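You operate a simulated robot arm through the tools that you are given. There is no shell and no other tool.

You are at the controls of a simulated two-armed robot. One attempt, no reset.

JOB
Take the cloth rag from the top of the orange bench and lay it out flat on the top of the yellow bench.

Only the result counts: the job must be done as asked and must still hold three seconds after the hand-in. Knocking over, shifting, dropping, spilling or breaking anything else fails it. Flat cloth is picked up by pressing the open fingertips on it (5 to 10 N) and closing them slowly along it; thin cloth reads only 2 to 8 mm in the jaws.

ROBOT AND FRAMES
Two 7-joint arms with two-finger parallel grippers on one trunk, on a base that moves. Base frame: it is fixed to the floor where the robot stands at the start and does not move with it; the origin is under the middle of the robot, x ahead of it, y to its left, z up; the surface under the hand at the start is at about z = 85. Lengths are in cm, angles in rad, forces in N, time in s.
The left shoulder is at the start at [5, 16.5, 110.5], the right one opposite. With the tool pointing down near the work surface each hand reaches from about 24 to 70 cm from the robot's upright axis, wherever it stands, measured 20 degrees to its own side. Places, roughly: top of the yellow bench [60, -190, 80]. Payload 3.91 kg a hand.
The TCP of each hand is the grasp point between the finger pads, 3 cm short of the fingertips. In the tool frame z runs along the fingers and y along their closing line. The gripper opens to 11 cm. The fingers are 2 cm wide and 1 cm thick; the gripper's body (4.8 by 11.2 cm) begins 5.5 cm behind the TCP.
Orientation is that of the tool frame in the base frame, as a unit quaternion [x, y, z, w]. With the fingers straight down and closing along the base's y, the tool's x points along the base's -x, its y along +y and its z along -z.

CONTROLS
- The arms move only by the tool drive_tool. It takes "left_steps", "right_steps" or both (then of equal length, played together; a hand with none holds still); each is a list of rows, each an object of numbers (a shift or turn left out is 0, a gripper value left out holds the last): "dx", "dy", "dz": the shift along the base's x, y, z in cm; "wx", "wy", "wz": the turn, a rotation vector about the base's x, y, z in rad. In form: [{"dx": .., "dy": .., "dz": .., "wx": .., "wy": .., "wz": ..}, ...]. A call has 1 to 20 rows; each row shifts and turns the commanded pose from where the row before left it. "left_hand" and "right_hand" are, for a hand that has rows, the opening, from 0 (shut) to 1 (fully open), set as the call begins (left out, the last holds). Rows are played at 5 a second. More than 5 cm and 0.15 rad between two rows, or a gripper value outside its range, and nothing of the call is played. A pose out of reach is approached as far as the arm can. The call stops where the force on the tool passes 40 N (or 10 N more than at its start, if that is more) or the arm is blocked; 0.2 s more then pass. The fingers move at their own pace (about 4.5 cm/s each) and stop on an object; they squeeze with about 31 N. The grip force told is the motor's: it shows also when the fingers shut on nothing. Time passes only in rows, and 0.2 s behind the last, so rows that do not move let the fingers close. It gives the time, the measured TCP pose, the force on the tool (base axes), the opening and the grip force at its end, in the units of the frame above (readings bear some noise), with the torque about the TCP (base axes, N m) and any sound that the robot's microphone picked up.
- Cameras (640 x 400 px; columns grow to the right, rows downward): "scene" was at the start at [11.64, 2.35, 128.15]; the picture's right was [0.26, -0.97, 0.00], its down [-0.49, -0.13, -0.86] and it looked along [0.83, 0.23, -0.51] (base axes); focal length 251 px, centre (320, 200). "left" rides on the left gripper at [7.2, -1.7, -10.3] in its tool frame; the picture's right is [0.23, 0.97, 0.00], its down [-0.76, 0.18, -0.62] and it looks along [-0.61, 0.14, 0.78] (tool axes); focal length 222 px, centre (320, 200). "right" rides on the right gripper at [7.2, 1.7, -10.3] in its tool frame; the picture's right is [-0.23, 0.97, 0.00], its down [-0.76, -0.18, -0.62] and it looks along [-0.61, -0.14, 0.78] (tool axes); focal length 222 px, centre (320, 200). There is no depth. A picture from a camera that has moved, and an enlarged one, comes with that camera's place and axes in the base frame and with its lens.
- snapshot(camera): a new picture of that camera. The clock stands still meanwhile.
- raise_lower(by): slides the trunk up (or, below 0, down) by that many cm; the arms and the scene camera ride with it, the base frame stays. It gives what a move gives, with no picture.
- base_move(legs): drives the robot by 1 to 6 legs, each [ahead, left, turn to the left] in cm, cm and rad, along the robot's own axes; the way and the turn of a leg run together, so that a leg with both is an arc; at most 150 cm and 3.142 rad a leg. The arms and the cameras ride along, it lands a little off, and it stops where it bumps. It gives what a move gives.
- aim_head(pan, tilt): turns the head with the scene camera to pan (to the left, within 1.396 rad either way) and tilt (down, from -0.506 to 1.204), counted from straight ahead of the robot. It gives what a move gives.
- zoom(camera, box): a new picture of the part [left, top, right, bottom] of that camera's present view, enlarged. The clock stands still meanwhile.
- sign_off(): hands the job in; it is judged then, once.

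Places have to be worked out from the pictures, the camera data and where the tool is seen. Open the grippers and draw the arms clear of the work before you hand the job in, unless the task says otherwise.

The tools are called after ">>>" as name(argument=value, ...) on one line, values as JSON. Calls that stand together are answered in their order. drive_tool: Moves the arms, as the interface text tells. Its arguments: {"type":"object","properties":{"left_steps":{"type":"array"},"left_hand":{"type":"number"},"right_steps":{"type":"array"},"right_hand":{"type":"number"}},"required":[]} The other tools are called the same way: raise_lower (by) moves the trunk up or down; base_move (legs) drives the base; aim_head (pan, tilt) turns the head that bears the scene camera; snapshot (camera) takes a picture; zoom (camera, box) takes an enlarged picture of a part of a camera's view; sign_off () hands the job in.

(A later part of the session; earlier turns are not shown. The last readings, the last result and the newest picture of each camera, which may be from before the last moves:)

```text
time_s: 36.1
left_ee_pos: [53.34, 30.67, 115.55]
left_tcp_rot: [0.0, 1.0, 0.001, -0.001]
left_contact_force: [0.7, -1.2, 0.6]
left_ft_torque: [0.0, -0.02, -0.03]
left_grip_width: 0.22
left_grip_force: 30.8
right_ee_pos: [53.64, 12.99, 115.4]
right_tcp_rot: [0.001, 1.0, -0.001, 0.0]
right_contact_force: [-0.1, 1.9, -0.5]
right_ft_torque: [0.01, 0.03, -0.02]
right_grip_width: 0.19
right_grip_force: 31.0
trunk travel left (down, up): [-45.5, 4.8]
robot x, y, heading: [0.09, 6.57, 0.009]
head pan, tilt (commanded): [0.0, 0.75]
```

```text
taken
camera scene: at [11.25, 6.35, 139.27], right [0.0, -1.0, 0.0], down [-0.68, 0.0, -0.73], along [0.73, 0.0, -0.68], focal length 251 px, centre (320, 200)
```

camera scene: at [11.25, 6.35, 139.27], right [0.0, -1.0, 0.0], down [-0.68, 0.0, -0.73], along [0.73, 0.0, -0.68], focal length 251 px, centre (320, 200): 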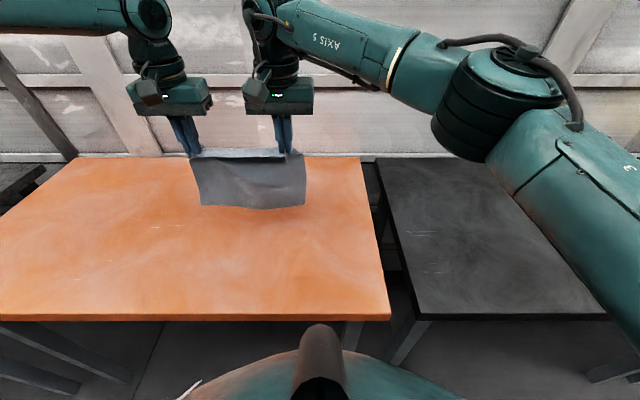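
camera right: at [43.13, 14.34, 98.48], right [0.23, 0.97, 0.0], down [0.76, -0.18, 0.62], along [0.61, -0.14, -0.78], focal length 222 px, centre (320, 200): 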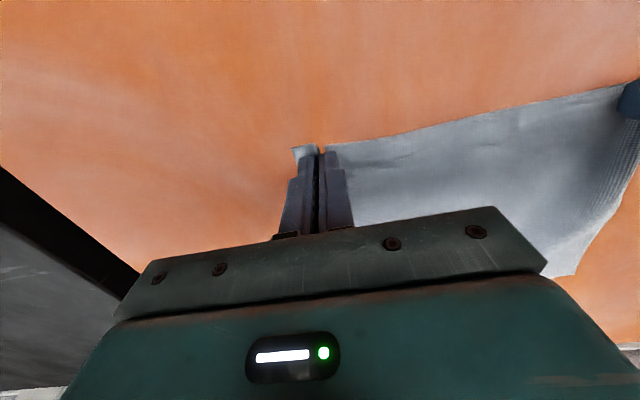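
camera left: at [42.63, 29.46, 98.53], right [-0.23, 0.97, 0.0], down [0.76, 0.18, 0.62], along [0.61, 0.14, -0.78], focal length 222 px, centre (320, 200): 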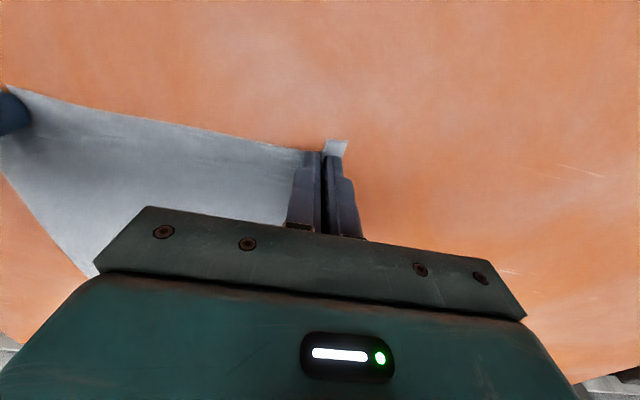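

The cloth now hangs clear of the bench in both hands. I'll zoom in to check how it hangs.

>>> zoom(camera="scene", box=[160, 110, 340, 222])

>>> snapshot(camera="left")

>>> snapshot(camera="right")

```text
3.56 times, centred on (250, 166) of scene
camera zoom: at [11.25, 6.35, 139.27], right [0.0, -1.0, 0.0], down [-0.68, 0.0, -0.73], along [0.73, 0.0, -0.68], focal length 894 px, centre (569, 321)
```

zoom: 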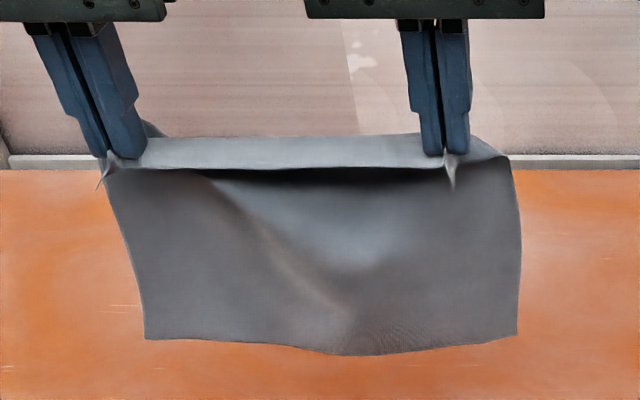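

```text
taken
camera left: at [45.89, 29.1, 126.04], right [-0.23, 0.97, 0.0], down [0.76, 0.18, 0.62], along [0.61, 0.14, -0.78], focal length 222 px, centre (320, 200)
```

left: 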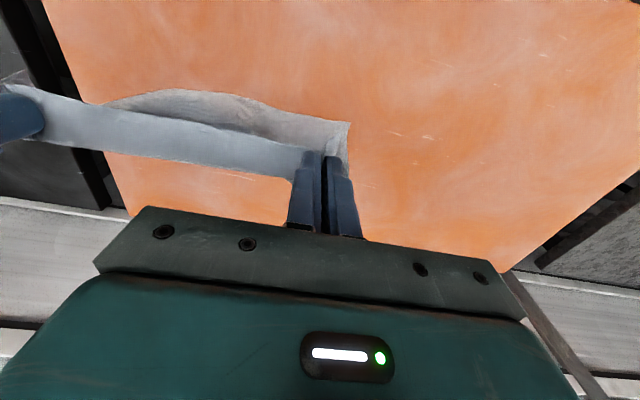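

```text
taken
camera right: at [46.41, 14.78, 125.98], right [0.23, 0.97, 0.0], down [0.76, -0.18, 0.62], along [0.61, -0.14, -0.78], focal length 222 px, centre (320, 200)
```

right: 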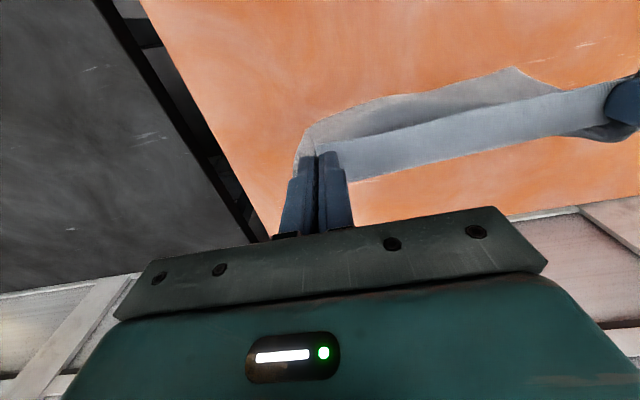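

Both corners are held and the cloth hangs freely, with its bottom at about z 97, well above the bench tops. I'll drive sideways along the aisle in one leg first, then check the hold.

>>> base_move(legs=[[0, -60, 0]])

>>> snapshot(camera="scene")

```text
time_s: 41.8
left_ee_pos: [53.12, -29.14, 115.74]
left_tcp_rot: [0.003, 1.0, 0.0, 0.0]
left_contact_force: [-0.3, -1.3, 0.7]
left_ft_torque: [-0.01, -0.01, -0.05]
left_grip_width: 0.2
left_grip_force: 31.2
right_ee_pos: [53.41, -46.97, 115.63]
right_tcp_rot: [0.004, 1.0, -0.001, 0.0]
right_contact_force: [0.7, 0.7, 0.2]
right_ft_torque: [0.03, -0.01, 0.02]
right_grip_width: 0.19
right_grip_force: 30.6
trunk travel left (down, up): [-45.5, 4.8]
robot x, y, heading: [-0.15, -53.15, -0.009]
head pan, tilt (commanded): [0.0, 0.75]
```

```text
taken
camera scene: at [10.98, -53.33, 139.28], right [-0.01, -1.0, 0.0], down [-0.68, 0.01, -0.73], along [0.73, -0.01, -0.68], focal length 251 px, centre (320, 200)
```

scene: 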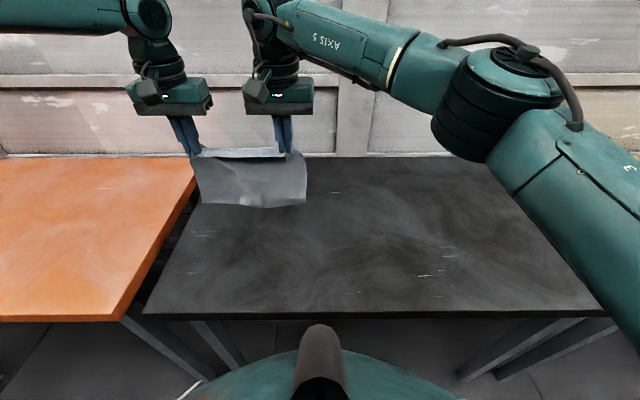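

The cloth is steady in both hands after 60 cm and the black bench is empty. I'll continue another leg toward the yellow bench.

>>> base_move(legs=[[0, -75, 0.008]])

>>> snapshot(camera="scene")

```text
time_s: 48.7
left_ee_pos: [52.7, -102.44, 115.59]
left_tcp_rot: [-0.004, 1.0, -0.001, 0.001]
left_contact_force: [-0.7, -0.7, 0.2]
left_ft_torque: [-0.04, 0.02, 0.01]
left_grip_width: 0.21
left_grip_force: 30.6
right_ee_pos: [53.18, -120.14, 115.64]
right_tcp_rot: [-0.003, 1.0, -0.001, 0.0]
right_contact_force: [0.4, 0.0, 0.3]
right_ft_torque: [0.01, 0.0, 0.0]
right_grip_width: 0.18
right_grip_force: 31.2
trunk travel left (down, up): [-45.5, 4.8]
robot x, y, heading: [-0.4, -127.39, 0.01]
head pan, tilt (commanded): [0.0, 0.75]
```

```text
taken
camera scene: at [10.98, -127.17, 139.28], right [0.01, -1.0, 0.0], down [-0.68, -0.01, -0.73], along [0.73, 0.01, -0.68], focal length 251 px, centre (320, 200)
```

scene: 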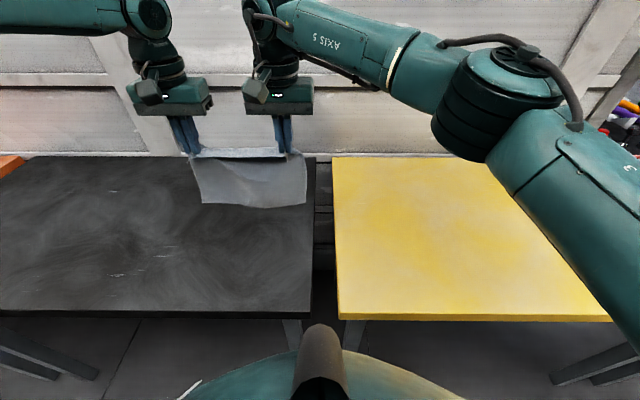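

The yellow bench begins at about y −131 with its near edge at x≈35, and it looks empty. I'll drive on about 78 cm so the cloth is centred near y −190.

>>> base_move(legs=[[0, -78, -0.01]])

>>> snapshot(camera="scene")

```text
time_s: 56.0
left_ee_pos: [53.32, -181.04, 115.56]
left_tcp_rot: [-0.001, 1.0, 0.0, 0.0]
left_contact_force: [-0.6, -0.1, -0.4]
left_ft_torque: [-0.02, -0.01, -0.01]
left_grip_width: 0.2
left_grip_force: 30.8
right_ee_pos: [53.69, -198.85, 115.66]
right_tcp_rot: [0.0, 1.0, 0.0, 0.0]
right_contact_force: [0.0, 0.7, -0.1]
right_ft_torque: [0.04, 0.02, 0.0]
right_grip_width: 0.17
right_grip_force: 31.2
trunk travel left (down, up): [-45.5, 4.8]
robot x, y, heading: [0.0, -205.35, 0.001]
head pan, tilt (commanded): [0.0, 0.75]
```

```text
taken
camera scene: at [11.32, -205.54, 139.28], right [0.0, -1.0, 0.0], down [-0.68, 0.0, -0.73], along [0.73, 0.0, -0.68], focal length 251 px, centre (320, 200)
```

scene: 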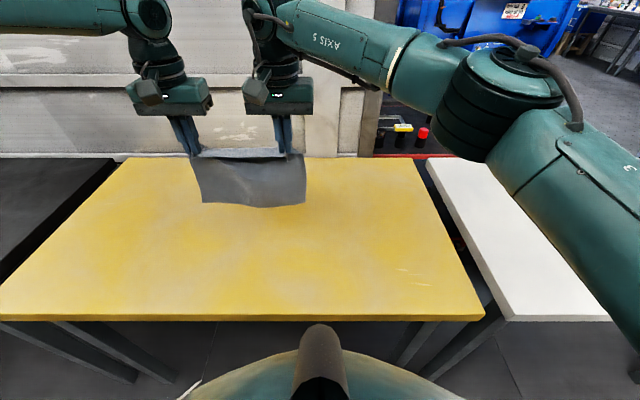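

The yellow bench spans about y −132 to −244 with its near edge at x≈36, and the cloth is centred at y≈−190. I'll reach forward about 8 cm so the far edge can touch down near x 66 and the rag can be laid back toward the robot.

>>> drive_tool(left_steps=[{"dx": 1.3}, {"dx": 1.3}, {"dx": 1.3}, {"dx": 1.3}, {"dx": 1.3}, {"dx": 1.3}, {}], right_steps=[{"dx": 1.3}, {"dx": 1.3}, {"dx": 1.3}, {"dx": 1.3}, {"dx": 1.3}, {"dx": 1.3}, {}])

```text
time_s: 57.6
left_ee_pos: [57.53, -179.83, 115.57]
left_tcp_rot: [0.001, 1.0, -0.004, 0.001]
left_contact_force: [0.5, -30.7, -1.1]
left_ft_torque: [-0.91, -0.01, -0.13]
left_grip_width: 0.23
left_grip_force: 31.1
left hand out of reach, approached as far as the arm can: row 3, 4, 5, 6
right_ee_pos: [57.71, -199.2, 115.48]
right_tcp_rot: [-0.003, 1.0, 0.004, 0.0]
right_contact_force: [-0.7, 30.5, -0.5]
right_ft_torque: [0.9, -0.01, 0.05]
right_grip_width: 0.17
right_grip_force: 31.4
right hand out of reach, approached as far as the arm can: row 4, 5, 6
trunk travel left (down, up): [-45.5, 4.8]
robot x, y, heading: [0.39, -205.47, -0.001]
head pan, tilt (commanded): [0.0, 0.75]
```

Both hands reached their limit at x≈57.5 and drifted apart, putting about 30 N of tension in the cloth. I'll ease it at once by coming back slightly and bringing the hands to their earlier spacing.

>>> drive_tool(left_steps=[{"dx": -0.8, "dy": -0.6}, {"dx": -0.7, "dy": -0.6}, {}], right_steps=[{"dx": -0.8, "dy": 0.2}, {"dx": -0.7, "dy": 0.15}, {}])

>>> zoom(camera="scene", box=[160, 110, 340, 222])

```text
time_s: 58.4
left_ee_pos: [56.02, -180.46, 115.54]
left_tcp_rot: [-0.003, 1.0, -0.001, 0.0]
left_contact_force: [-0.7, -11.8, -0.4]
left_ft_torque: [-0.36, -0.03, -0.09]
left_grip_width: 0.21
left_grip_force: 31.3
right_ee_pos: [56.31, -199.29, 115.59]
right_tcp_rot: [0.001, 1.0, 0.0, 0.0]
right_contact_force: [0.8, 11.2, 0.4]
right_ft_torque: [0.32, -0.01, 0.07]
right_grip_width: 0.17
right_grip_force: 31.6
trunk travel left (down, up): [-45.5, 4.8]
robot x, y, heading: [0.23, -205.48, -0.001]
head pan, tilt (commanded): [0.0, 0.75]
```

```text
3.56 times, centred on (250, 166) of scene
camera zoom: at [11.33, -205.54, 139.28], right [0.0, -1.0, 0.0], down [-0.68, 0.0, -0.73], along [0.73, 0.0, -0.68], focal length 894 px, centre (569, 321)
```

zoom: 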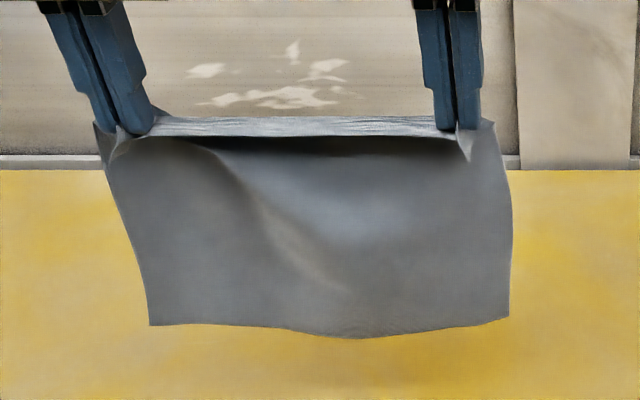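

The cloth is still well held in both hands but has about 11 N of tension. I'll relax it a little and lower the hands about 8 cm with the arms, since forward reach grows as the hands come below the shoulders.

>>> drive_tool(left_steps=[{"dy": -0.15}, {"dy": -0.15}, {"dz": -1}, {"dz": -1}, {"dz": -1}, {"dz": -1}, {"dz": -1}, {"dz": -1}, {"dz": -1}, {"dz": -1}, {}], right_steps=[{"dy": 0.15}, {"dy": 0.15}, {"dz": -1}, {"dz": -1}, {"dz": -1}, {"dz": -1}, {"dz": -1}, {"dz": -1}, {"dz": -1}, {"dz": -1}, {}])

>>> snapshot(camera="scene")

```text
time_s: 60.8
left_ee_pos: [56.02, -180.83, 107.54]
left_tcp_rot: [-0.001, 1.0, 0.0, 0.001]
left_contact_force: [0.1, -1.4, -1.2]
left_ft_torque: [-0.03, 0.0, -0.02]
left_grip_width: 0.18
left_grip_force: 31.1
right_ee_pos: [56.32, -198.89, 107.49]
right_tcp_rot: [0.0, 1.0, 0.0, 0.001]
right_contact_force: [0.3, 2.0, 0.2]
right_ft_torque: [0.01, 0.01, 0.03]
right_grip_width: 0.15
right_grip_force: 31.2
trunk travel left (down, up): [-45.5, 4.8]
robot x, y, heading: [-0.16, -205.27, -0.001]
head pan, tilt (commanded): [0.0, 0.75]
```

```text
taken
camera scene: at [11.31, -205.54, 139.28], right [0.0, -1.0, 0.0], down [-0.68, 0.0, -0.73], along [0.73, 0.0, -0.68], focal length 251 px, centre (320, 200)
```

scene: 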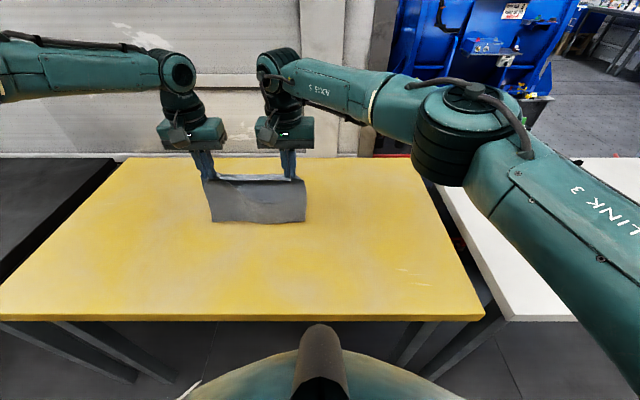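

Tension is down to about 1.7 N. I'll try moving forward 3 cm at this lower height.

>>> drive_tool(left_steps=[{"dx": 0.75}, {"dx": 0.75}, {"dx": 0.75}, {"dx": 0.75}, {}], right_steps=[{"dx": 0.75}, {"dx": 0.75}, {"dx": 0.75}, {"dx": 0.75}, {}])

```text
time_s: 62.0
left_ee_pos: [56.61, -179.88, 108.07]
left_tcp_rot: [0.0, 1.0, -0.003, 0.001]
left_contact_force: [1.2, -15.8, -1.3]
left_ft_torque: [-0.46, -0.05, -0.07]
left_grip_width: 0.23
left_grip_force: 30.8
left hand out of reach, approached as far as the arm can: row 1, 2, 3, 4
right_ee_pos: [58.48, -198.6, 107.63]
right_tcp_rot: [-0.002, 1.0, 0.002, -0.001]
right_contact_force: [-1.2, 15.1, 0.0]
right_ft_torque: [0.47, 0.05, 0.04]
right_grip_width: 0.21
right_grip_force: 30.9
right hand out of reach, approached as far as the arm can: row 4
trunk travel left (down, up): [-45.5, 4.8]
robot x, y, heading: [0.04, -205.8, 0.002]
head pan, tilt (commanded): [0.0, 0.75]
```

The left arm is again at its limit and slid outward, raising the tension to about 15 N. I'll go back to the easy pose, then look straight down to see how much room there is to drive the base forward instead.

>>> drive_tool(left_steps=[{"dx": -0.4, "dy": -0.5, "dz": -0.25}, {"dx": -0.4, "dy": -0.5, "dz": -0.25}, {}], right_steps=[{"dx": -1.1, "dy": -0.1}, {"dx": -1.1, "dy": -0.1}, {}])

>>> aim_head(pan=0.0, tilt=1.2)

>>> snapshot(camera="scene")

```text
time_s: 62.8
left_ee_pos: [55.89, -180.67, 107.62]
left_tcp_rot: [-0.002, 1.0, 0.0, 0.0]
left_contact_force: [0.1, -5.6, -0.1]
left_ft_torque: [-0.13, 0.03, -0.06]
left_grip_width: 0.21
left_grip_force: 31.0
right_ee_pos: [56.36, -199.22, 107.57]
right_tcp_rot: [0.001, 1.0, -0.001, 0.0]
right_contact_force: [-0.3, 5.8, 1.2]
right_ft_torque: [0.18, 0.01, 0.01]
right_grip_width: 0.17
right_grip_force: 31.0
trunk travel left (down, up): [-45.5, 4.8]
robot x, y, heading: [0.15, -205.13, 0.0]
head pan, tilt (commanded): [0.0, 0.75]
```

```text
time_s: 63.7
left_ee_pos: [55.87, -180.7, 107.58]
left_tcp_rot: [-0.001, 1.0, 0.001, 0.0]
left_contact_force: [0.2, -4.1, 0.9]
left_ft_torque: [-0.12, -0.02, -0.05]
left_grip_width: 0.2
left_grip_force: 30.9
right_ee_pos: [56.42, -199.07, 107.7]
right_tcp_rot: [0.0, 1.0, 0.0, 0.0]
right_contact_force: [0.5, 4.4, 0.3]
right_ft_torque: [0.13, 0.0, 0.05]
right_grip_width: 0.15
right_grip_force: 31.3
trunk travel left (down, up): [-45.5, 4.8]
robot x, y, heading: [0.13, -205.53, 0.006]
head pan, tilt (commanded): [0.0, 1.201]
```

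```text
taken
camera scene: at [8.63, -205.54, 136.11], right [0.0, -1.0, 0.0], down [-0.93, 0.0, -0.36], along [0.36, 0.0, -0.93], focal length 251 px, centre (320, 200)
```

scene: 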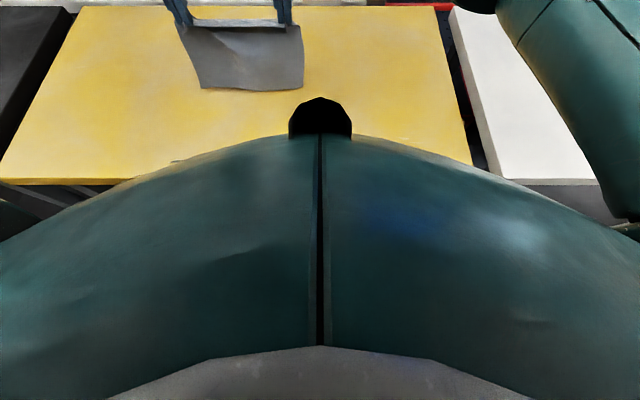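

The torso hides the bench's near edge (about x 35.7), so I can't be sure of clearance for driving forward. Tilting the fingers forward should give extra reach with the wrists staying back, so I'll tilt both hands about 0.2 rad in place and watch the forces.

>>> drive_tool(left_steps=[{"dy": -0.1}, {"wy": -0.05}, {"wy": -0.05}, {"wy": -0.05}, {"wy": -0.05}, {}], right_steps=[{"dy": 0.1}, {"wy": -0.05}, {"wy": -0.05}, {"wy": -0.05}, {"wy": -0.05}, {}])

```text
time_s: 65.1
left_ee_pos: [56.02, -180.91, 107.43]
left_tcp_rot: [0.0, 0.995, -0.001, 0.099]
left_contact_force: [-0.2, -1.7, -0.8]
left_ft_torque: [-0.03, 0.02, -0.01]
left_grip_width: 0.23
left_grip_force: 31.4
right_ee_pos: [56.29, -199.04, 107.57]
right_tcp_rot: [-0.001, 0.995, 0.0, 0.101]
right_contact_force: [-0.6, 1.8, -0.9]
right_ft_torque: [0.06, 0.01, 0.02]
right_grip_width: 0.19
right_grip_force: 31.4
trunk travel left (down, up): [-45.5, 4.8]
robot x, y, heading: [0.03, -205.61, 0.001]
head pan, tilt (commanded): [0.0, 1.201]
```

The tilt worked with no extra tension. I'll now try forward in small half-centimetre rows.

>>> drive_tool(left_steps=[{"dx": 0.5}, {"dx": 0.5}, {"dx": 0.5}, {}], right_steps=[{"dx": 0.5}, {"dx": 0.5}, {"dx": 0.5}, {}])

```text
time_s: 66.1
left_ee_pos: [57.47, -180.86, 107.57]
left_tcp_rot: [-0.001, 0.995, 0.0, 0.1]
left_contact_force: [-0.2, -2.7, 0.2]
left_ft_torque: [-0.06, -0.02, -0.01]
left_grip_width: 0.17
left_grip_force: 31.2
right_ee_pos: [57.96, -198.99, 107.56]
right_tcp_rot: [0.001, 0.995, 0.0, 0.1]
right_contact_force: [0.5, 2.6, -0.4]
right_ft_torque: [0.03, -0.03, 0.02]
right_grip_width: 0.14
right_grip_force: 30.9
trunk travel left (down, up): [-45.5, 4.8]
robot x, y, heading: [0.09, -205.43, -0.004]
head pan, tilt (commanded): [0.0, 1.201]
```

Forward motion now works with no limit reported. I'll tilt a further 0.2 rad while advancing about 4 cm.

>>> drive_tool(left_steps=[{"wy": -0.05}, {"wy": -0.05}, {"dx": 0.5, "wy": -0.05}, {"dx": 0.5, "wy": -0.05}, {"dx": 0.5}, {"dx": 0.5}, {}], right_steps=[{"wy": -0.05}, {"wy": -0.05}, {"dx": 0.5, "wy": -0.05}, {"dx": 0.5, "wy": -0.05}, {"dx": 0.5}, {"dx": 0.5}, {}])

```text
time_s: 67.7
left_ee_pos: [59.39, -180.84, 107.53]
left_tcp_rot: [-0.001, 0.98, -0.001, 0.198]
left_contact_force: [-0.1, -2.5, -0.8]
left_ft_torque: [-0.02, 0.01, -0.04]
left_grip_width: 0.18
left_grip_force: 31.7
right_ee_pos: [59.8, -199.06, 107.58]
right_tcp_rot: [0.0, 0.98, 0.0, 0.198]
right_contact_force: [-0.5, 2.5, -1.0]
right_ft_torque: [0.07, 0.01, 0.04]
right_grip_width: 0.17
right_grip_force: 30.8
trunk travel left (down, up): [-45.5, 4.8]
robot x, y, heading: [-0.01, -205.5, -0.0]
head pan, tilt (commanded): [0.0, 1.201]
```

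Both hands are at x≈59.6 with 0.4 rad of tilt and only about 2.5 N of tension. I'll go 1.5 cm further forward, then lower the trunk 5 cm and view the cloth against the bench.

>>> drive_tool(left_steps=[{"dx": 0.5}, {"dx": 0.5}, {"dx": 0.5}, {}], right_steps=[{"dx": 0.5}, {"dx": 0.4}, {"dx": 0.3}, {}])

>>> raise_lower(by=-5)

>>> aim_head(pan=0.3, tilt=0.75)

>>> snapshot(camera="scene")

```text
time_s: 68.7
left_ee_pos: [60.89, -180.79, 107.57]
left_tcp_rot: [-0.001, 0.98, -0.001, 0.199]
left_contact_force: [-0.2, -2.6, 0.4]
left_ft_torque: [-0.06, 0.0, -0.05]
left_grip_width: 0.17
left_grip_force: 30.9
right_ee_pos: [61.2, -198.88, 107.6]
right_tcp_rot: [0.0, 0.98, 0.0, 0.198]
right_contact_force: [0.4, 1.3, 0.1]
right_ft_torque: [0.06, 0.03, 0.05]
right_grip_width: 0.2
right_grip_force: 31.0
trunk travel left (down, up): [-45.5, 4.8]
robot x, y, heading: [0.31, -205.67, 0.003]
head pan, tilt (commanded): [0.0, 1.201]
```

```text
time_s: 69.6
left_ee_pos: [60.82, -180.91, 102.54]
left_tcp_rot: [0.0, 0.98, -0.001, 0.199]
left_contact_force: [-0.4, -1.5, -0.6]
left_ft_torque: [-0.08, 0.01, -0.01]
left_grip_width: 0.19
left_grip_force: 31.0
right_ee_pos: [61.09, -198.93, 102.66]
right_tcp_rot: [0.0, 0.98, -0.001, 0.199]
right_contact_force: [0.1, 2.4, 0.7]
right_ft_torque: [0.05, -0.04, 0.02]
right_grip_width: 0.16
right_grip_force: 31.3
trunk travel left (down, up): [-40.5, 9.8]
robot x, y, heading: [0.18, -205.79, -0.002]
head pan, tilt (commanded): [0.0, 1.201]
```

```text
time_s: 70.5
left_ee_pos: [60.93, -180.93, 102.53]
left_tcp_rot: [0.0, 0.98, -0.002, 0.198]
left_contact_force: [-0.3, -1.6, -0.5]
left_ft_torque: [-0.03, -0.01, -0.04]
left_grip_width: 0.19
left_grip_force: 31.0
right_ee_pos: [61.07, -198.97, 102.58]
right_tcp_rot: [0.0, 0.98, 0.0, 0.198]
right_contact_force: [-0.8, 1.3, 0.5]
right_ft_torque: [0.04, -0.01, 0.03]
right_grip_width: 0.16
right_grip_force: 30.6
trunk travel left (down, up): [-40.5, 9.8]
robot x, y, heading: [-0.25, -205.43, 0.007]
head pan, tilt (commanded): [0.3, 0.75]
```

```text
taken
camera scene: at [10.95, -203.09, 134.27], right [0.3, -0.96, 0.0], down [-0.65, -0.2, -0.73], along [0.7, 0.22, -0.68], focal length 251 px, centre (320, 200)
```

scene: 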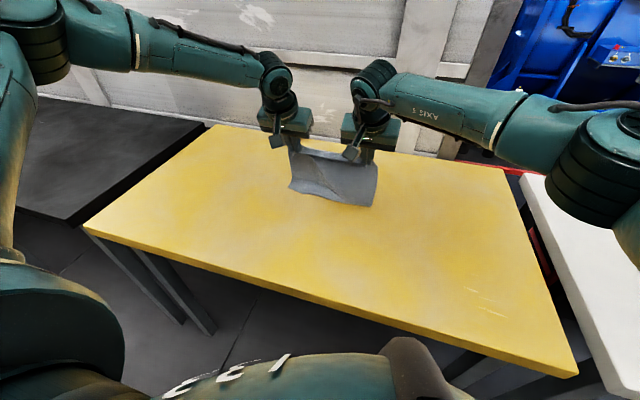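

>>> zoom(camera="scene", box=[240, 110, 432, 230])

>>> snapshot(camera="left")

```text
3.33 times, centred on (336, 170) of scene
camera zoom: at [10.95, -203.09, 134.27], right [0.3, -0.96, 0.0], down [-0.65, -0.2, -0.73], along [0.7, 0.22, -0.68], focal length 838 px, centre (267, 300)
```

zoom: 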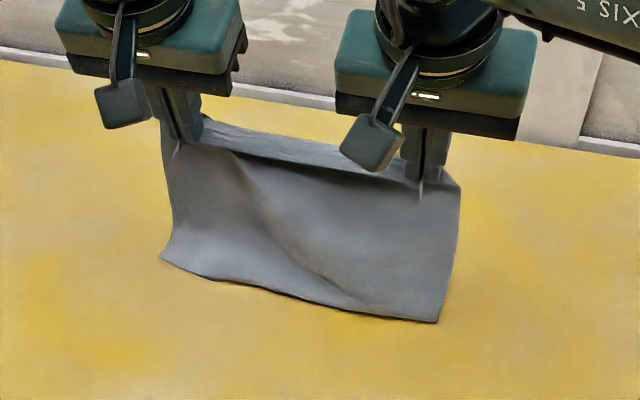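

```text
taken
camera left: at [50.1, -182.49, 109.36], right [-0.21, 0.97, -0.09], down [0.46, 0.18, 0.87], along [0.86, 0.14, -0.48], focal length 222 px, centre (320, 200)
```

left: 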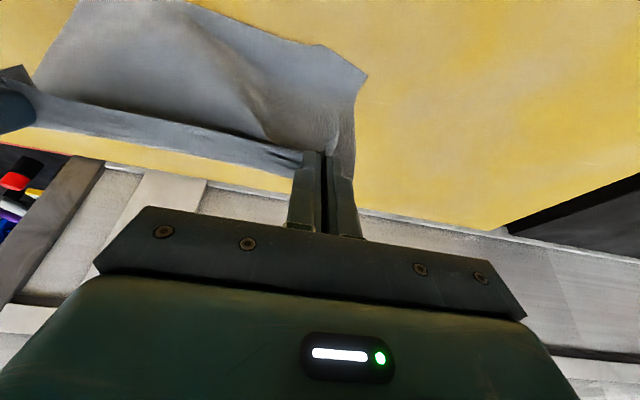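

From two views the bottom edge sits at about x 64, z 85, roughly 5 cm above the bench, with only mild tension. I'll lower the trunk 4 cm so the far edge is close to touching, then check.

>>> raise_lower(by=-4)

>>> zoom(camera="scene", box=[240, 90, 432, 210])

>>> snapshot(camera="left")

```text
time_s: 71.3
left_ee_pos: [60.92, -180.85, 98.54]
left_tcp_rot: [0.0, 0.98, -0.001, 0.199]
left_contact_force: [0.1, -1.1, 0.3]
left_ft_torque: [-0.03, -0.03, -0.05]
left_grip_width: 0.19
left_grip_force: 30.9
right_ee_pos: [61.15, -199.06, 98.57]
right_tcp_rot: [-0.001, 0.98, 0.0, 0.199]
right_contact_force: [0.1, 2.0, 0.0]
right_ft_torque: [0.01, 0.0, 0.07]
right_grip_width: 0.19
right_grip_force: 31.1
trunk travel left (down, up): [-36.5, 13.8]
robot x, y, heading: [-0.26, -205.62, -0.002]
head pan, tilt (commanded): [0.3, 0.75]
```

```text
3.33 times, centred on (336, 150) of scene
camera zoom: at [10.92, -203.09, 130.28], right [0.3, -0.96, 0.0], down [-0.65, -0.2, -0.73], along [0.7, 0.22, -0.68], focal length 838 px, centre (267, 367)
```

zoom: 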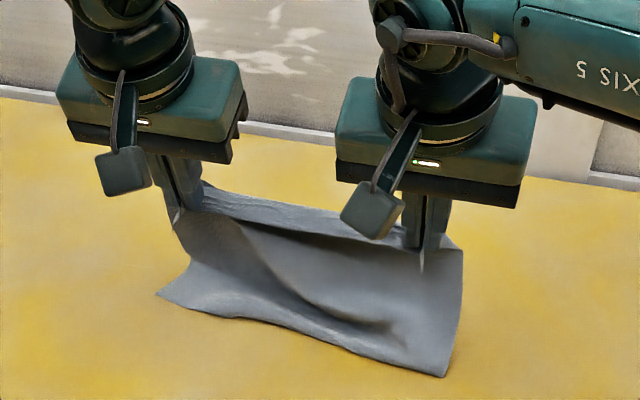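

```text
taken
camera left: at [50.08, -182.5, 105.37], right [-0.21, 0.97, -0.09], down [0.46, 0.18, 0.87], along [0.86, 0.14, -0.48], focal length 222 px, centre (320, 200)
```

left: 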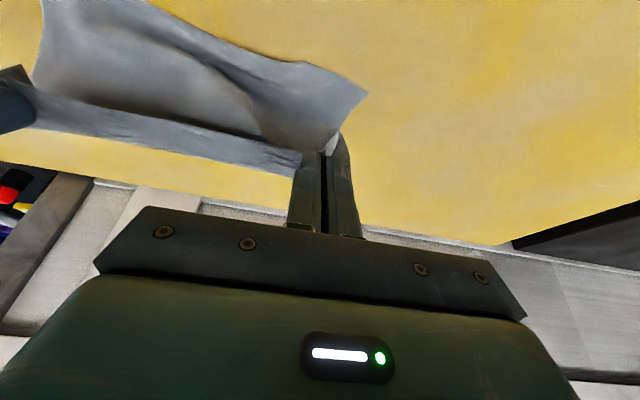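

The lower-left corner stayed at about z 85.5 in both views even though the trunk dropped 4 cm, so this bench top is really at z≈85 and the cloth is bulging on it. I'll raise the trunk back up 5 cm so the cloth hangs straight before laying it.

>>> raise_lower(by=5)

>>> zoom(camera="scene", box=[240, 110, 432, 230])

>>> snapshot(camera="left")

>>> snapshot(camera="right")

```text
time_s: 72.3
left_ee_pos: [60.95, -180.87, 103.53]
left_tcp_rot: [0.0, 0.98, 0.0, 0.198]
left_contact_force: [0.5, -1.0, 0.5]
left_ft_torque: [-0.05, 0.0, -0.06]
left_grip_width: 0.22
left_grip_force: 30.8
right_ee_pos: [61.13, -198.96, 103.53]
right_tcp_rot: [0.0, 0.98, -0.001, 0.198]
right_contact_force: [-0.9, 2.9, 0.1]
right_ft_torque: [0.05, 0.03, 0.03]
right_grip_width: 0.15
right_grip_force: 30.6
trunk travel left (down, up): [-41.5, 8.8]
robot x, y, heading: [-0.24, -205.46, 0.0]
head pan, tilt (commanded): [0.3, 0.75]
```

```text
3.33 times, centred on (336, 170) of scene
camera zoom: at [10.98, -203.08, 135.28], right [0.3, -0.96, 0.0], down [-0.65, -0.2, -0.73], along [0.7, 0.22, -0.68], focal length 838 px, centre (267, 300)
```

zoom: 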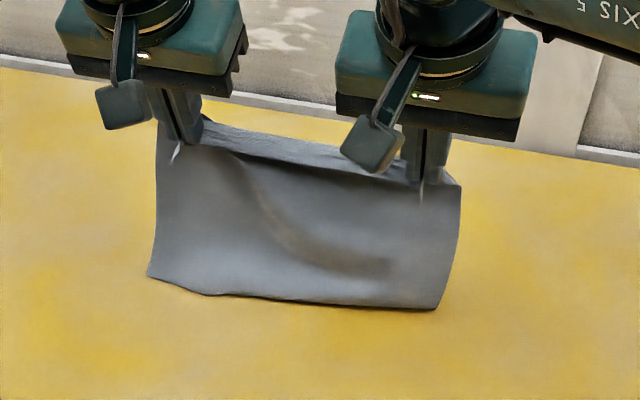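

```text
taken
camera left: at [50.12, -182.48, 110.34], right [-0.21, 0.97, -0.09], down [0.46, 0.18, 0.87], along [0.86, 0.14, -0.48], focal length 222 px, centre (320, 200)
```

left: 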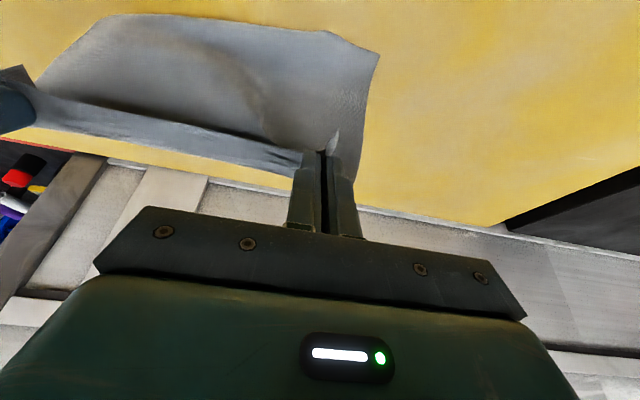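

```text
taken
camera right: at [50.44, -197.19, 110.28], right [0.21, 0.97, 0.09], down [0.46, -0.18, 0.87], along [0.86, -0.14, -0.48], focal length 222 px, centre (320, 200)
```

right: 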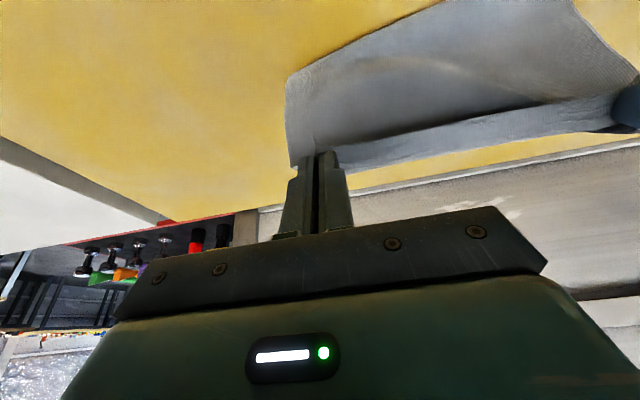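

The cloth hangs free again with its bottom edge straight and spread 25 cm wide, at about x 61–65, z 86, just above the bench top (z≈85). I'll draw back slowly while taking out the tilt and lowering slightly, so the far edge touches and trails.

>>> drive_tool(left_steps=[{"dx": -0.5, "wy": 0.05, "dz": -0.15}, {"dx": -0.5, "wy": 0.05, "dz": -0.15}, {"dx": -0.5, "wy": 0.05, "dz": -0.15}, {"dx": -0.5, "wy": 0.05, "dz": -0.15}, {"dx": -0.5, "wy": 0.05, "dz": -0.15}, {"dx": -0.5, "wy": 0.05, "dz": -0.15}, {"dx": -0.5, "wy": 0.05, "dz": -0.15}, {"dx": -0.5, "wy": 0.05, "dz": -0.15}, {}], right_steps=[{"dx": -0.5, "wy": 0.05, "dz": -0.15}, {"dx": -0.5, "wy": 0.05, "dz": -0.15}, {"dx": -0.5, "wy": 0.05, "dz": -0.15}, {"dx": -0.5, "wy": 0.05, "dz": -0.15}, {"dx": -0.5, "wy": 0.05, "dz": -0.15}, {"dx": -0.5, "wy": 0.05, "dz": -0.15}, {"dx": -0.5, "wy": 0.05, "dz": -0.15}, {"dx": -0.5, "wy": 0.05, "dz": -0.15}, {}])

>>> zoom(camera="scene", box=[240, 110, 432, 230])

>>> snapshot(camera="left")

>>> snapshot(camera="right")

```text
time_s: 74.3
left_ee_pos: [55.97, -180.43, 102.61]
left_tcp_rot: [-0.001, 1.0, -0.002, 0.001]
left_contact_force: [0.2, -7.8, -0.5]
left_ft_torque: [-0.23, 0.02, -0.03]
left_grip_width: 0.21
left_grip_force: 31.0
left hand out of reach, approached as far as the arm can: row 7, 8
right_ee_pos: [57.03, -198.9, 102.39]
right_tcp_rot: [-0.001, 1.0, 0.0, -0.001]
right_contact_force: [0.0, 6.9, -0.1]
right_ft_torque: [0.2, 0.03, 0.03]
right_grip_width: 0.18
right_grip_force: 31.3
trunk travel left (down, up): [-41.5, 8.8]
robot x, y, heading: [0.22, -205.21, 0.002]
head pan, tilt (commanded): [0.3, 0.75]
```

```text
3.33 times, centred on (336, 170) of scene
camera zoom: at [10.95, -203.09, 135.28], right [0.3, -0.96, 0.0], down [-0.65, -0.2, -0.73], along [0.7, 0.22, -0.68], focal length 838 px, centre (267, 300)
```

zoom: 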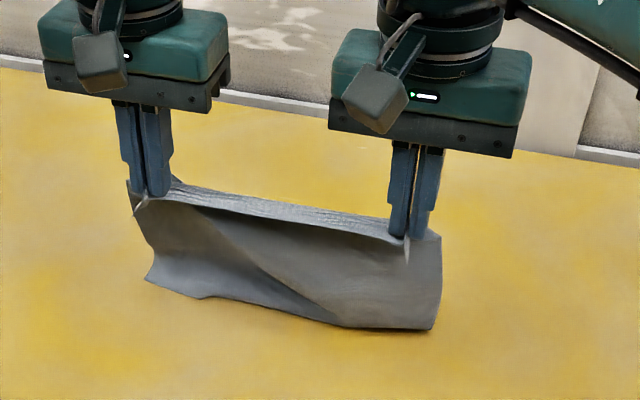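

```text
taken
camera left: at [48.64, -182.03, 113.06], right [-0.23, 0.97, 0.0], down [0.76, 0.18, 0.62], along [0.61, 0.14, -0.78], focal length 222 px, centre (320, 200)
```

left: 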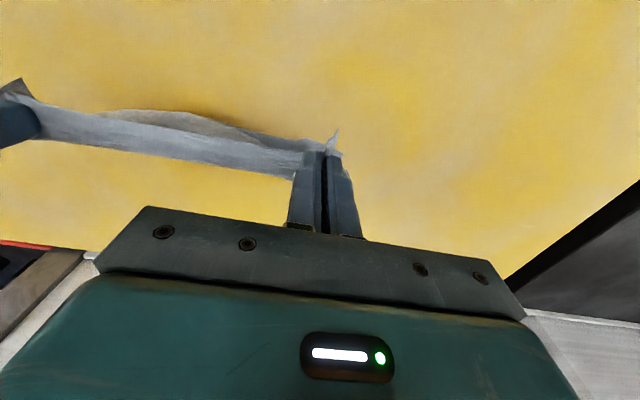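

```text
taken
camera right: at [49.84, -197.16, 112.73], right [0.23, 0.97, 0.0], down [0.76, -0.18, 0.62], along [0.61, -0.14, -0.78], focal length 222 px, centre (320, 200)
```

right: 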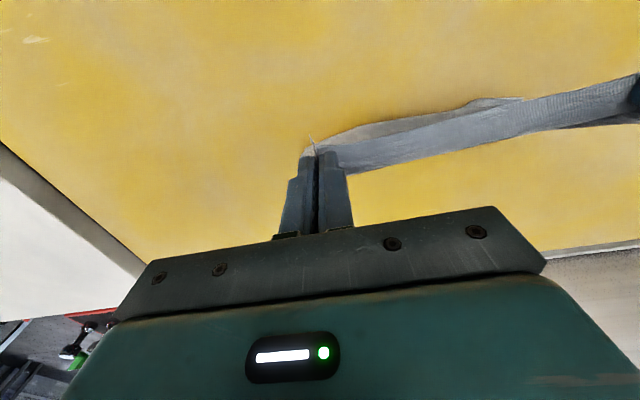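

The far edge is now resting on the bench at about x 62–63 and stays put as the hands withdraw. The left hand touched its limit briefly, so I'll re-align the hands and keep drawing back toward x≈49 at nearly constant height.

>>> drive_tool(left_steps=[{"dy": -0.15, "dx": -0.1}, {"dy": -0.15, "dx": -0.1}, {"dx": -0.6}, {"dx": -0.6}, {"dx": -0.6}, {"dx": -0.6}, {"dx": -0.6}, {}], right_steps=[{"dx": -0.6, "dy": 0.05}, {"dx": -0.5, "dy": 0.05}, {"dx": -0.6}, {"dx": -0.6}, {"dx": -0.6}, {"dx": -0.6}, {"dx": -0.6}, {}])

>>> zoom(camera="scene", box=[240, 120, 432, 240])

```text
time_s: 76.1
left_ee_pos: [52.81, -180.72, 102.66]
left_tcp_rot: [-0.001, 1.0, 0.0, 0.0]
left_contact_force: [0.5, -2.2, 0.1]
left_ft_torque: [-0.04, 0.01, 0.02]
left_grip_width: 0.19
left_grip_force: 30.8
right_ee_pos: [53.04, -199.03, 102.3]
right_tcp_rot: [0.0, 1.0, 0.0, -0.001]
right_contact_force: [-0.3, 2.4, 0.1]
right_ft_torque: [0.04, 0.0, -0.01]
right_grip_width: 0.15
right_grip_force: 31.3
trunk travel left (down, up): [-41.5, 8.8]
robot x, y, heading: [0.03, -205.31, -0.003]
head pan, tilt (commanded): [0.3, 0.75]
```

```text
3.33 times, centred on (336, 180) of scene
camera zoom: at [10.96, -203.08, 135.28], right [0.3, -0.96, 0.0], down [-0.65, -0.2, -0.73], along [0.7, 0.22, -0.68], focal length 838 px, centre (267, 267)
```

zoom: 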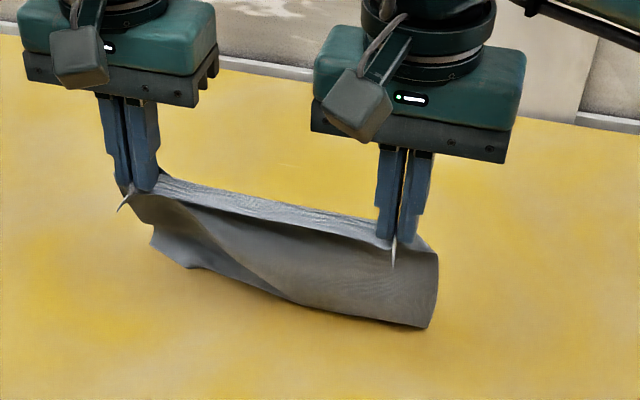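

The far edge is near x 60–62, with the right side barely touching. I'll lower about 2 cm while drawing back so the far edge takes firmer contact.

>>> drive_tool(left_steps=[{"dz": -0.5}, {"dz": -0.5}, {"dx": -0.3, "dz": -0.5}, {"dx": -0.5, "dz": -0.4}, {"dx": -0.5, "dz": -0.4}, {"dx": -0.5, "dz": -0.4}, {}], right_steps=[{"dz": -0.5}, {"dz": -0.5}, {"dx": -0.3, "dz": -0.4}, {"dx": -0.5, "dz": -0.3}, {"dx": -0.5, "dz": -0.3}, {"dx": -0.5, "dz": -0.3}, {}])

>>> zoom(camera="scene", box=[240, 120, 432, 240])

>>> snapshot(camera="right")

```text
time_s: 77.7
left_ee_pos: [50.94, -180.73, 99.84]
left_tcp_rot: [-0.002, 1.0, 0.0, 0.001]
left_contact_force: [0.5, -3.4, 0.3]
left_ft_torque: [-0.09, -0.02, -0.03]
left_grip_width: 0.2
left_grip_force: 31.3
right_ee_pos: [51.05, -198.93, 100.05]
right_tcp_rot: [0.001, 1.0, 0.0, 0.0]
right_contact_force: [-0.3, 3.3, 0.7]
right_ft_torque: [0.12, -0.01, -0.02]
right_grip_width: 0.15
right_grip_force: 30.8
trunk travel left (down, up): [-41.5, 8.8]
robot x, y, heading: [0.03, -205.52, -0.0]
head pan, tilt (commanded): [0.3, 0.75]
```

```text
3.33 times, centred on (336, 180) of scene
camera zoom: at [10.95, -203.09, 135.28], right [0.3, -0.96, 0.0], down [-0.65, -0.2, -0.73], along [0.7, 0.22, -0.68], focal length 838 px, centre (267, 267)
```

zoom: 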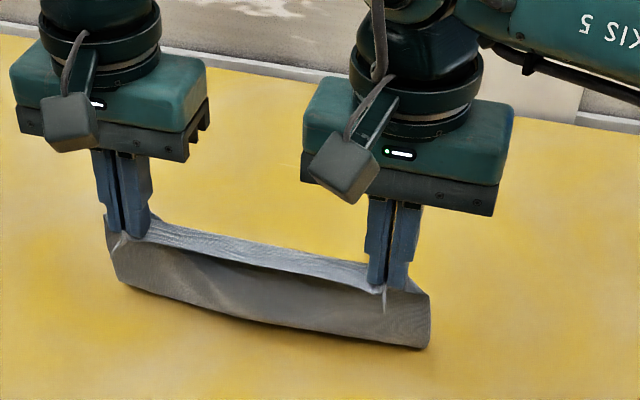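

```text
taken
camera right: at [43.92, -197.08, 110.42], right [0.23, 0.97, 0.0], down [0.76, -0.18, 0.62], along [0.61, -0.14, -0.78], focal length 222 px, centre (320, 200)
```

right: 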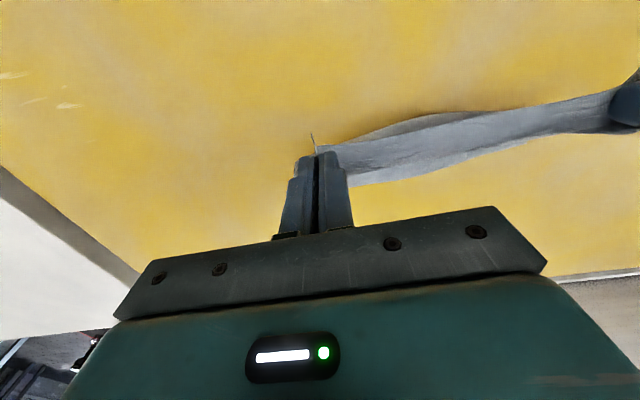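

The visible lower line is now the bend where the cloth meets the bench, with the far part trailing beyond it behind the hands. I'll keep drawing back and lowering gradually.

>>> drive_tool(left_steps=[{"dx": -0.5, "dz": -0.2}, {"dx": -0.5, "dz": -0.2}, {"dx": -0.5, "dz": -0.2}, {"dx": -0.5, "dz": -0.2}, {"dx": -0.5, "dz": -0.2}, {"dx": -0.5, "dz": -0.2}, {}], right_steps=[{"dx": -0.5, "dz": -0.25}, {"dx": -0.5, "dz": -0.25}, {"dx": -0.5, "dz": -0.25}, {"dx": -0.5, "dz": -0.2}, {"dx": -0.5, "dz": -0.2}, {"dx": -0.5, "dz": -0.2}, {}])

>>> snapshot(camera="left")

>>> zoom(camera="scene", box=[240, 120, 432, 240])

```text
time_s: 79.3
left_ee_pos: [47.96, -180.54, 98.77]
left_tcp_rot: [-0.001, 1.0, -0.001, 0.001]
left_contact_force: [0.2, -4.1, -0.2]
left_ft_torque: [-0.09, -0.03, -0.03]
left_grip_width: 0.2
left_grip_force: 31.2
right_ee_pos: [48.17, -198.91, 98.68]
right_tcp_rot: [-0.001, 1.0, -0.001, 0.0]
right_contact_force: [0.9, 2.4, -0.4]
right_ft_torque: [0.07, 0.01, 0.01]
right_grip_width: 0.18
right_grip_force: 30.6
trunk travel left (down, up): [-41.5, 8.8]
robot x, y, heading: [0.04, -205.47, -0.002]
head pan, tilt (commanded): [0.3, 0.75]
```

```text
taken
camera left: at [40.65, -182.31, 109.13], right [-0.23, 0.97, 0.0], down [0.76, 0.18, 0.62], along [0.61, 0.14, -0.78], focal length 222 px, centre (320, 200)
```

left: 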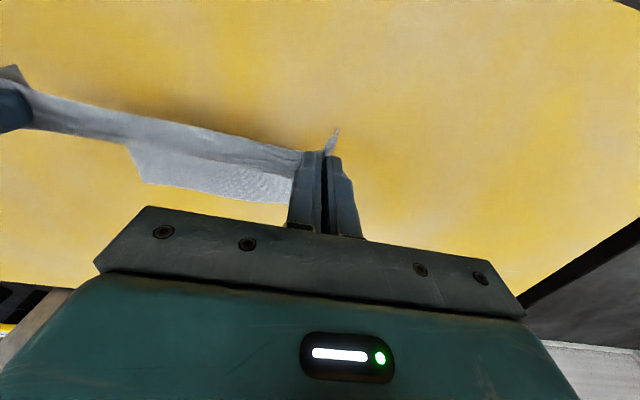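

```text
3.33 times, centred on (336, 180) of scene
camera zoom: at [10.95, -203.08, 135.28], right [0.3, -0.96, 0.0], down [-0.65, -0.2, -0.73], along [0.7, 0.22, -0.68], focal length 838 px, centre (267, 267)
```

zoom: 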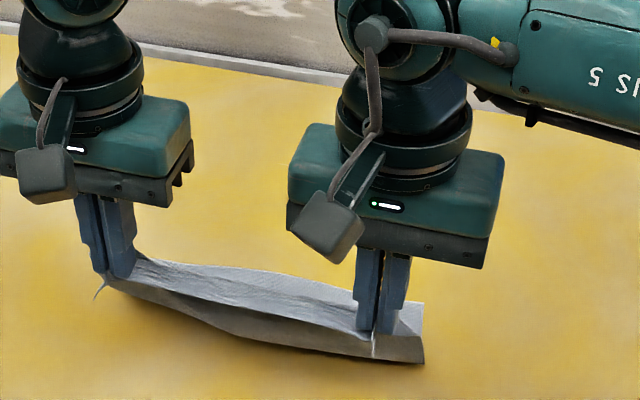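

The far edge is lying flat on the bench at about x 61–62 in the left camera view. I'll continue down and back along the laying path, keeping a little slack so the far edge isn't dragged.

>>> drive_tool(left_steps=[{"dx": -0.5, "dz": -0.45, "dy": -0.05}, {"dx": -0.5, "dz": -0.45, "dy": -0.05}, {"dx": -0.5, "dz": -0.45}, {"dx": -0.5, "dz": -0.45}, {"dx": -0.5, "dz": -0.45}, {"dx": -0.5, "dz": -0.45}, {}], right_steps=[{"dx": -0.5, "dz": -0.45}, {"dx": -0.5, "dz": -0.45}, {"dx": -0.5, "dz": -0.45}, {"dx": -0.5, "dz": -0.45}, {"dx": -0.5, "dz": -0.45}, {"dx": -0.5, "dz": -0.45}, {}])

>>> snapshot(camera="left")

>>> snapshot(camera="scene")

```text
time_s: 80.9
left_ee_pos: [44.98, -180.87, 95.99]
left_tcp_rot: [0.0, 1.0, 0.001, 0.001]
left_contact_force: [-0.2, -2.0, 0.2]
left_ft_torque: [-0.05, -0.01, -0.05]
left_grip_width: 0.19
left_grip_force: 31.0
right_ee_pos: [45.29, -198.96, 96.05]
right_tcp_rot: [0.0, 1.0, 0.0, 0.001]
right_contact_force: [-0.2, 2.5, -0.1]
right_ft_torque: [0.07, 0.02, 0.01]
right_grip_width: 0.17
right_grip_force: 31.1
trunk travel left (down, up): [-41.5, 8.8]
robot x, y, heading: [-0.08, -205.05, -0.001]
head pan, tilt (commanded): [0.3, 0.75]
```

```text
taken
camera left: at [37.64, -182.41, 106.39], right [-0.23, 0.97, 0.0], down [0.76, 0.18, 0.62], along [0.61, 0.14, -0.78], focal length 222 px, centre (320, 200)
```

left: 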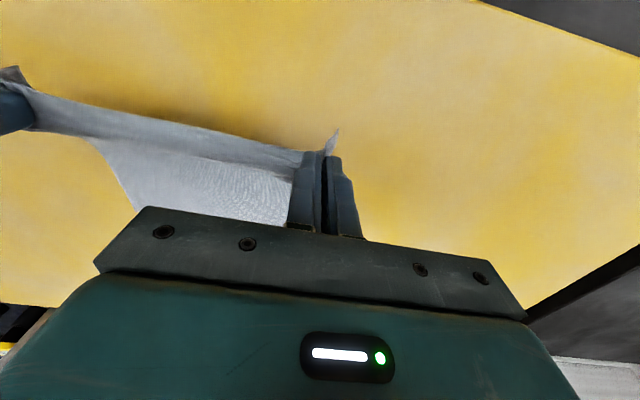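

```text
taken
camera scene: at [10.95, -203.08, 135.28], right [0.3, -0.96, 0.0], down [-0.65, -0.2, -0.73], along [0.7, 0.22, -0.68], focal length 251 px, centre (320, 200)
```

scene: 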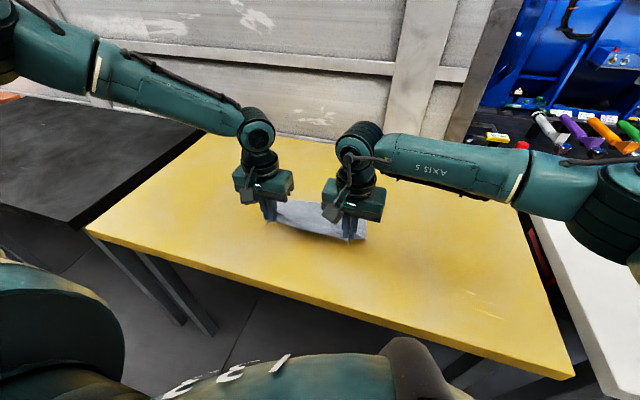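

The cloth is lying well beyond the hands, and the left camera puts the bench's near edge at x≈33.8, leaving room. I'll keep lowering and withdrawing.

>>> drive_tool(left_steps=[{"dx": -0.45, "dz": -0.5}, {"dx": -0.45, "dz": -0.5}, {"dx": -0.4, "dz": -0.6}, {"dx": -0.4, "dz": -0.6}, {"dx": -0.4, "dz": -0.6}, {"dx": -0.3, "dz": -0.7}, {}], right_steps=[{"dx": -0.45, "dz": -0.5}, {"dx": -0.45, "dz": -0.5}, {"dx": -0.45, "dz": -0.6}, {"dx": -0.45, "dz": -0.6}, {"dx": -0.45, "dz": -0.6}, {"dx": -0.35, "dz": -0.7}, {}])

>>> snapshot(camera="left")

>>> zoom(camera="scene", box=[220, 150, 412, 270])

```text
time_s: 82.5
left_ee_pos: [42.68, -180.77, 92.48]
left_tcp_rot: [-0.002, 1.0, 0.0, 0.0]
left_contact_force: [0.4, -2.3, 0.9]
left_ft_torque: [-0.02, 0.0, -0.03]
left_grip_width: 0.19
left_grip_force: 31.5
right_ee_pos: [42.45, -198.91, 92.46]
right_tcp_rot: [0.0, 1.0, 0.0, 0.0]
right_contact_force: [0.3, 1.4, -0.5]
right_ft_torque: [0.03, 0.02, 0.0]
right_grip_width: 0.17
right_grip_force: 30.9
trunk travel left (down, up): [-41.5, 8.8]
robot x, y, heading: [0.27, -205.28, -0.001]
head pan, tilt (commanded): [0.3, 0.75]
```

```text
taken
camera left: at [35.27, -182.42, 102.94], right [-0.23, 0.97, 0.0], down [0.76, 0.18, 0.62], along [0.61, 0.14, -0.78], focal length 222 px, centre (320, 200)
```

left: 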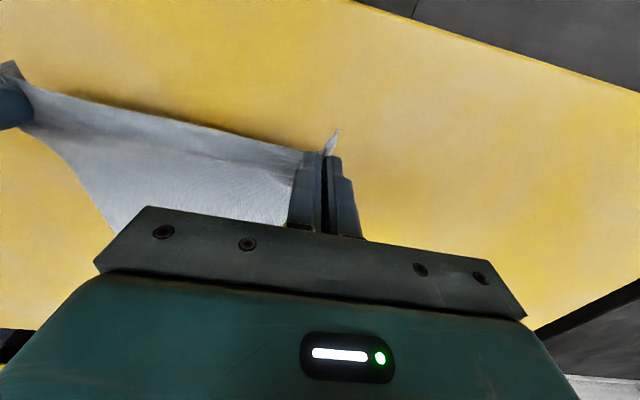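

```text
3.33 times, centred on (316, 210) of scene
camera zoom: at [10.95, -203.09, 135.28], right [0.3, -0.96, 0.0], down [-0.65, -0.2, -0.73], along [0.7, 0.22, -0.68], focal length 838 px, centre (333, 167)
```

zoom: 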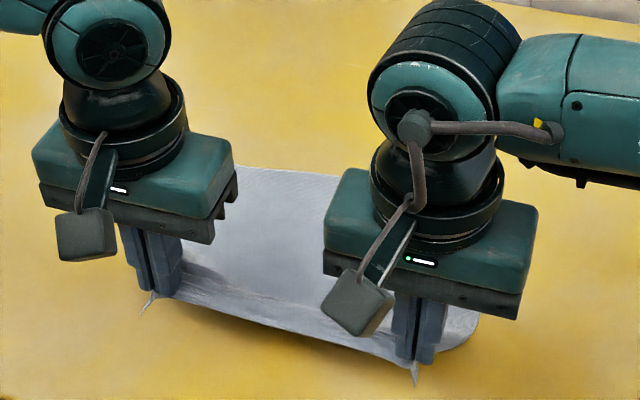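

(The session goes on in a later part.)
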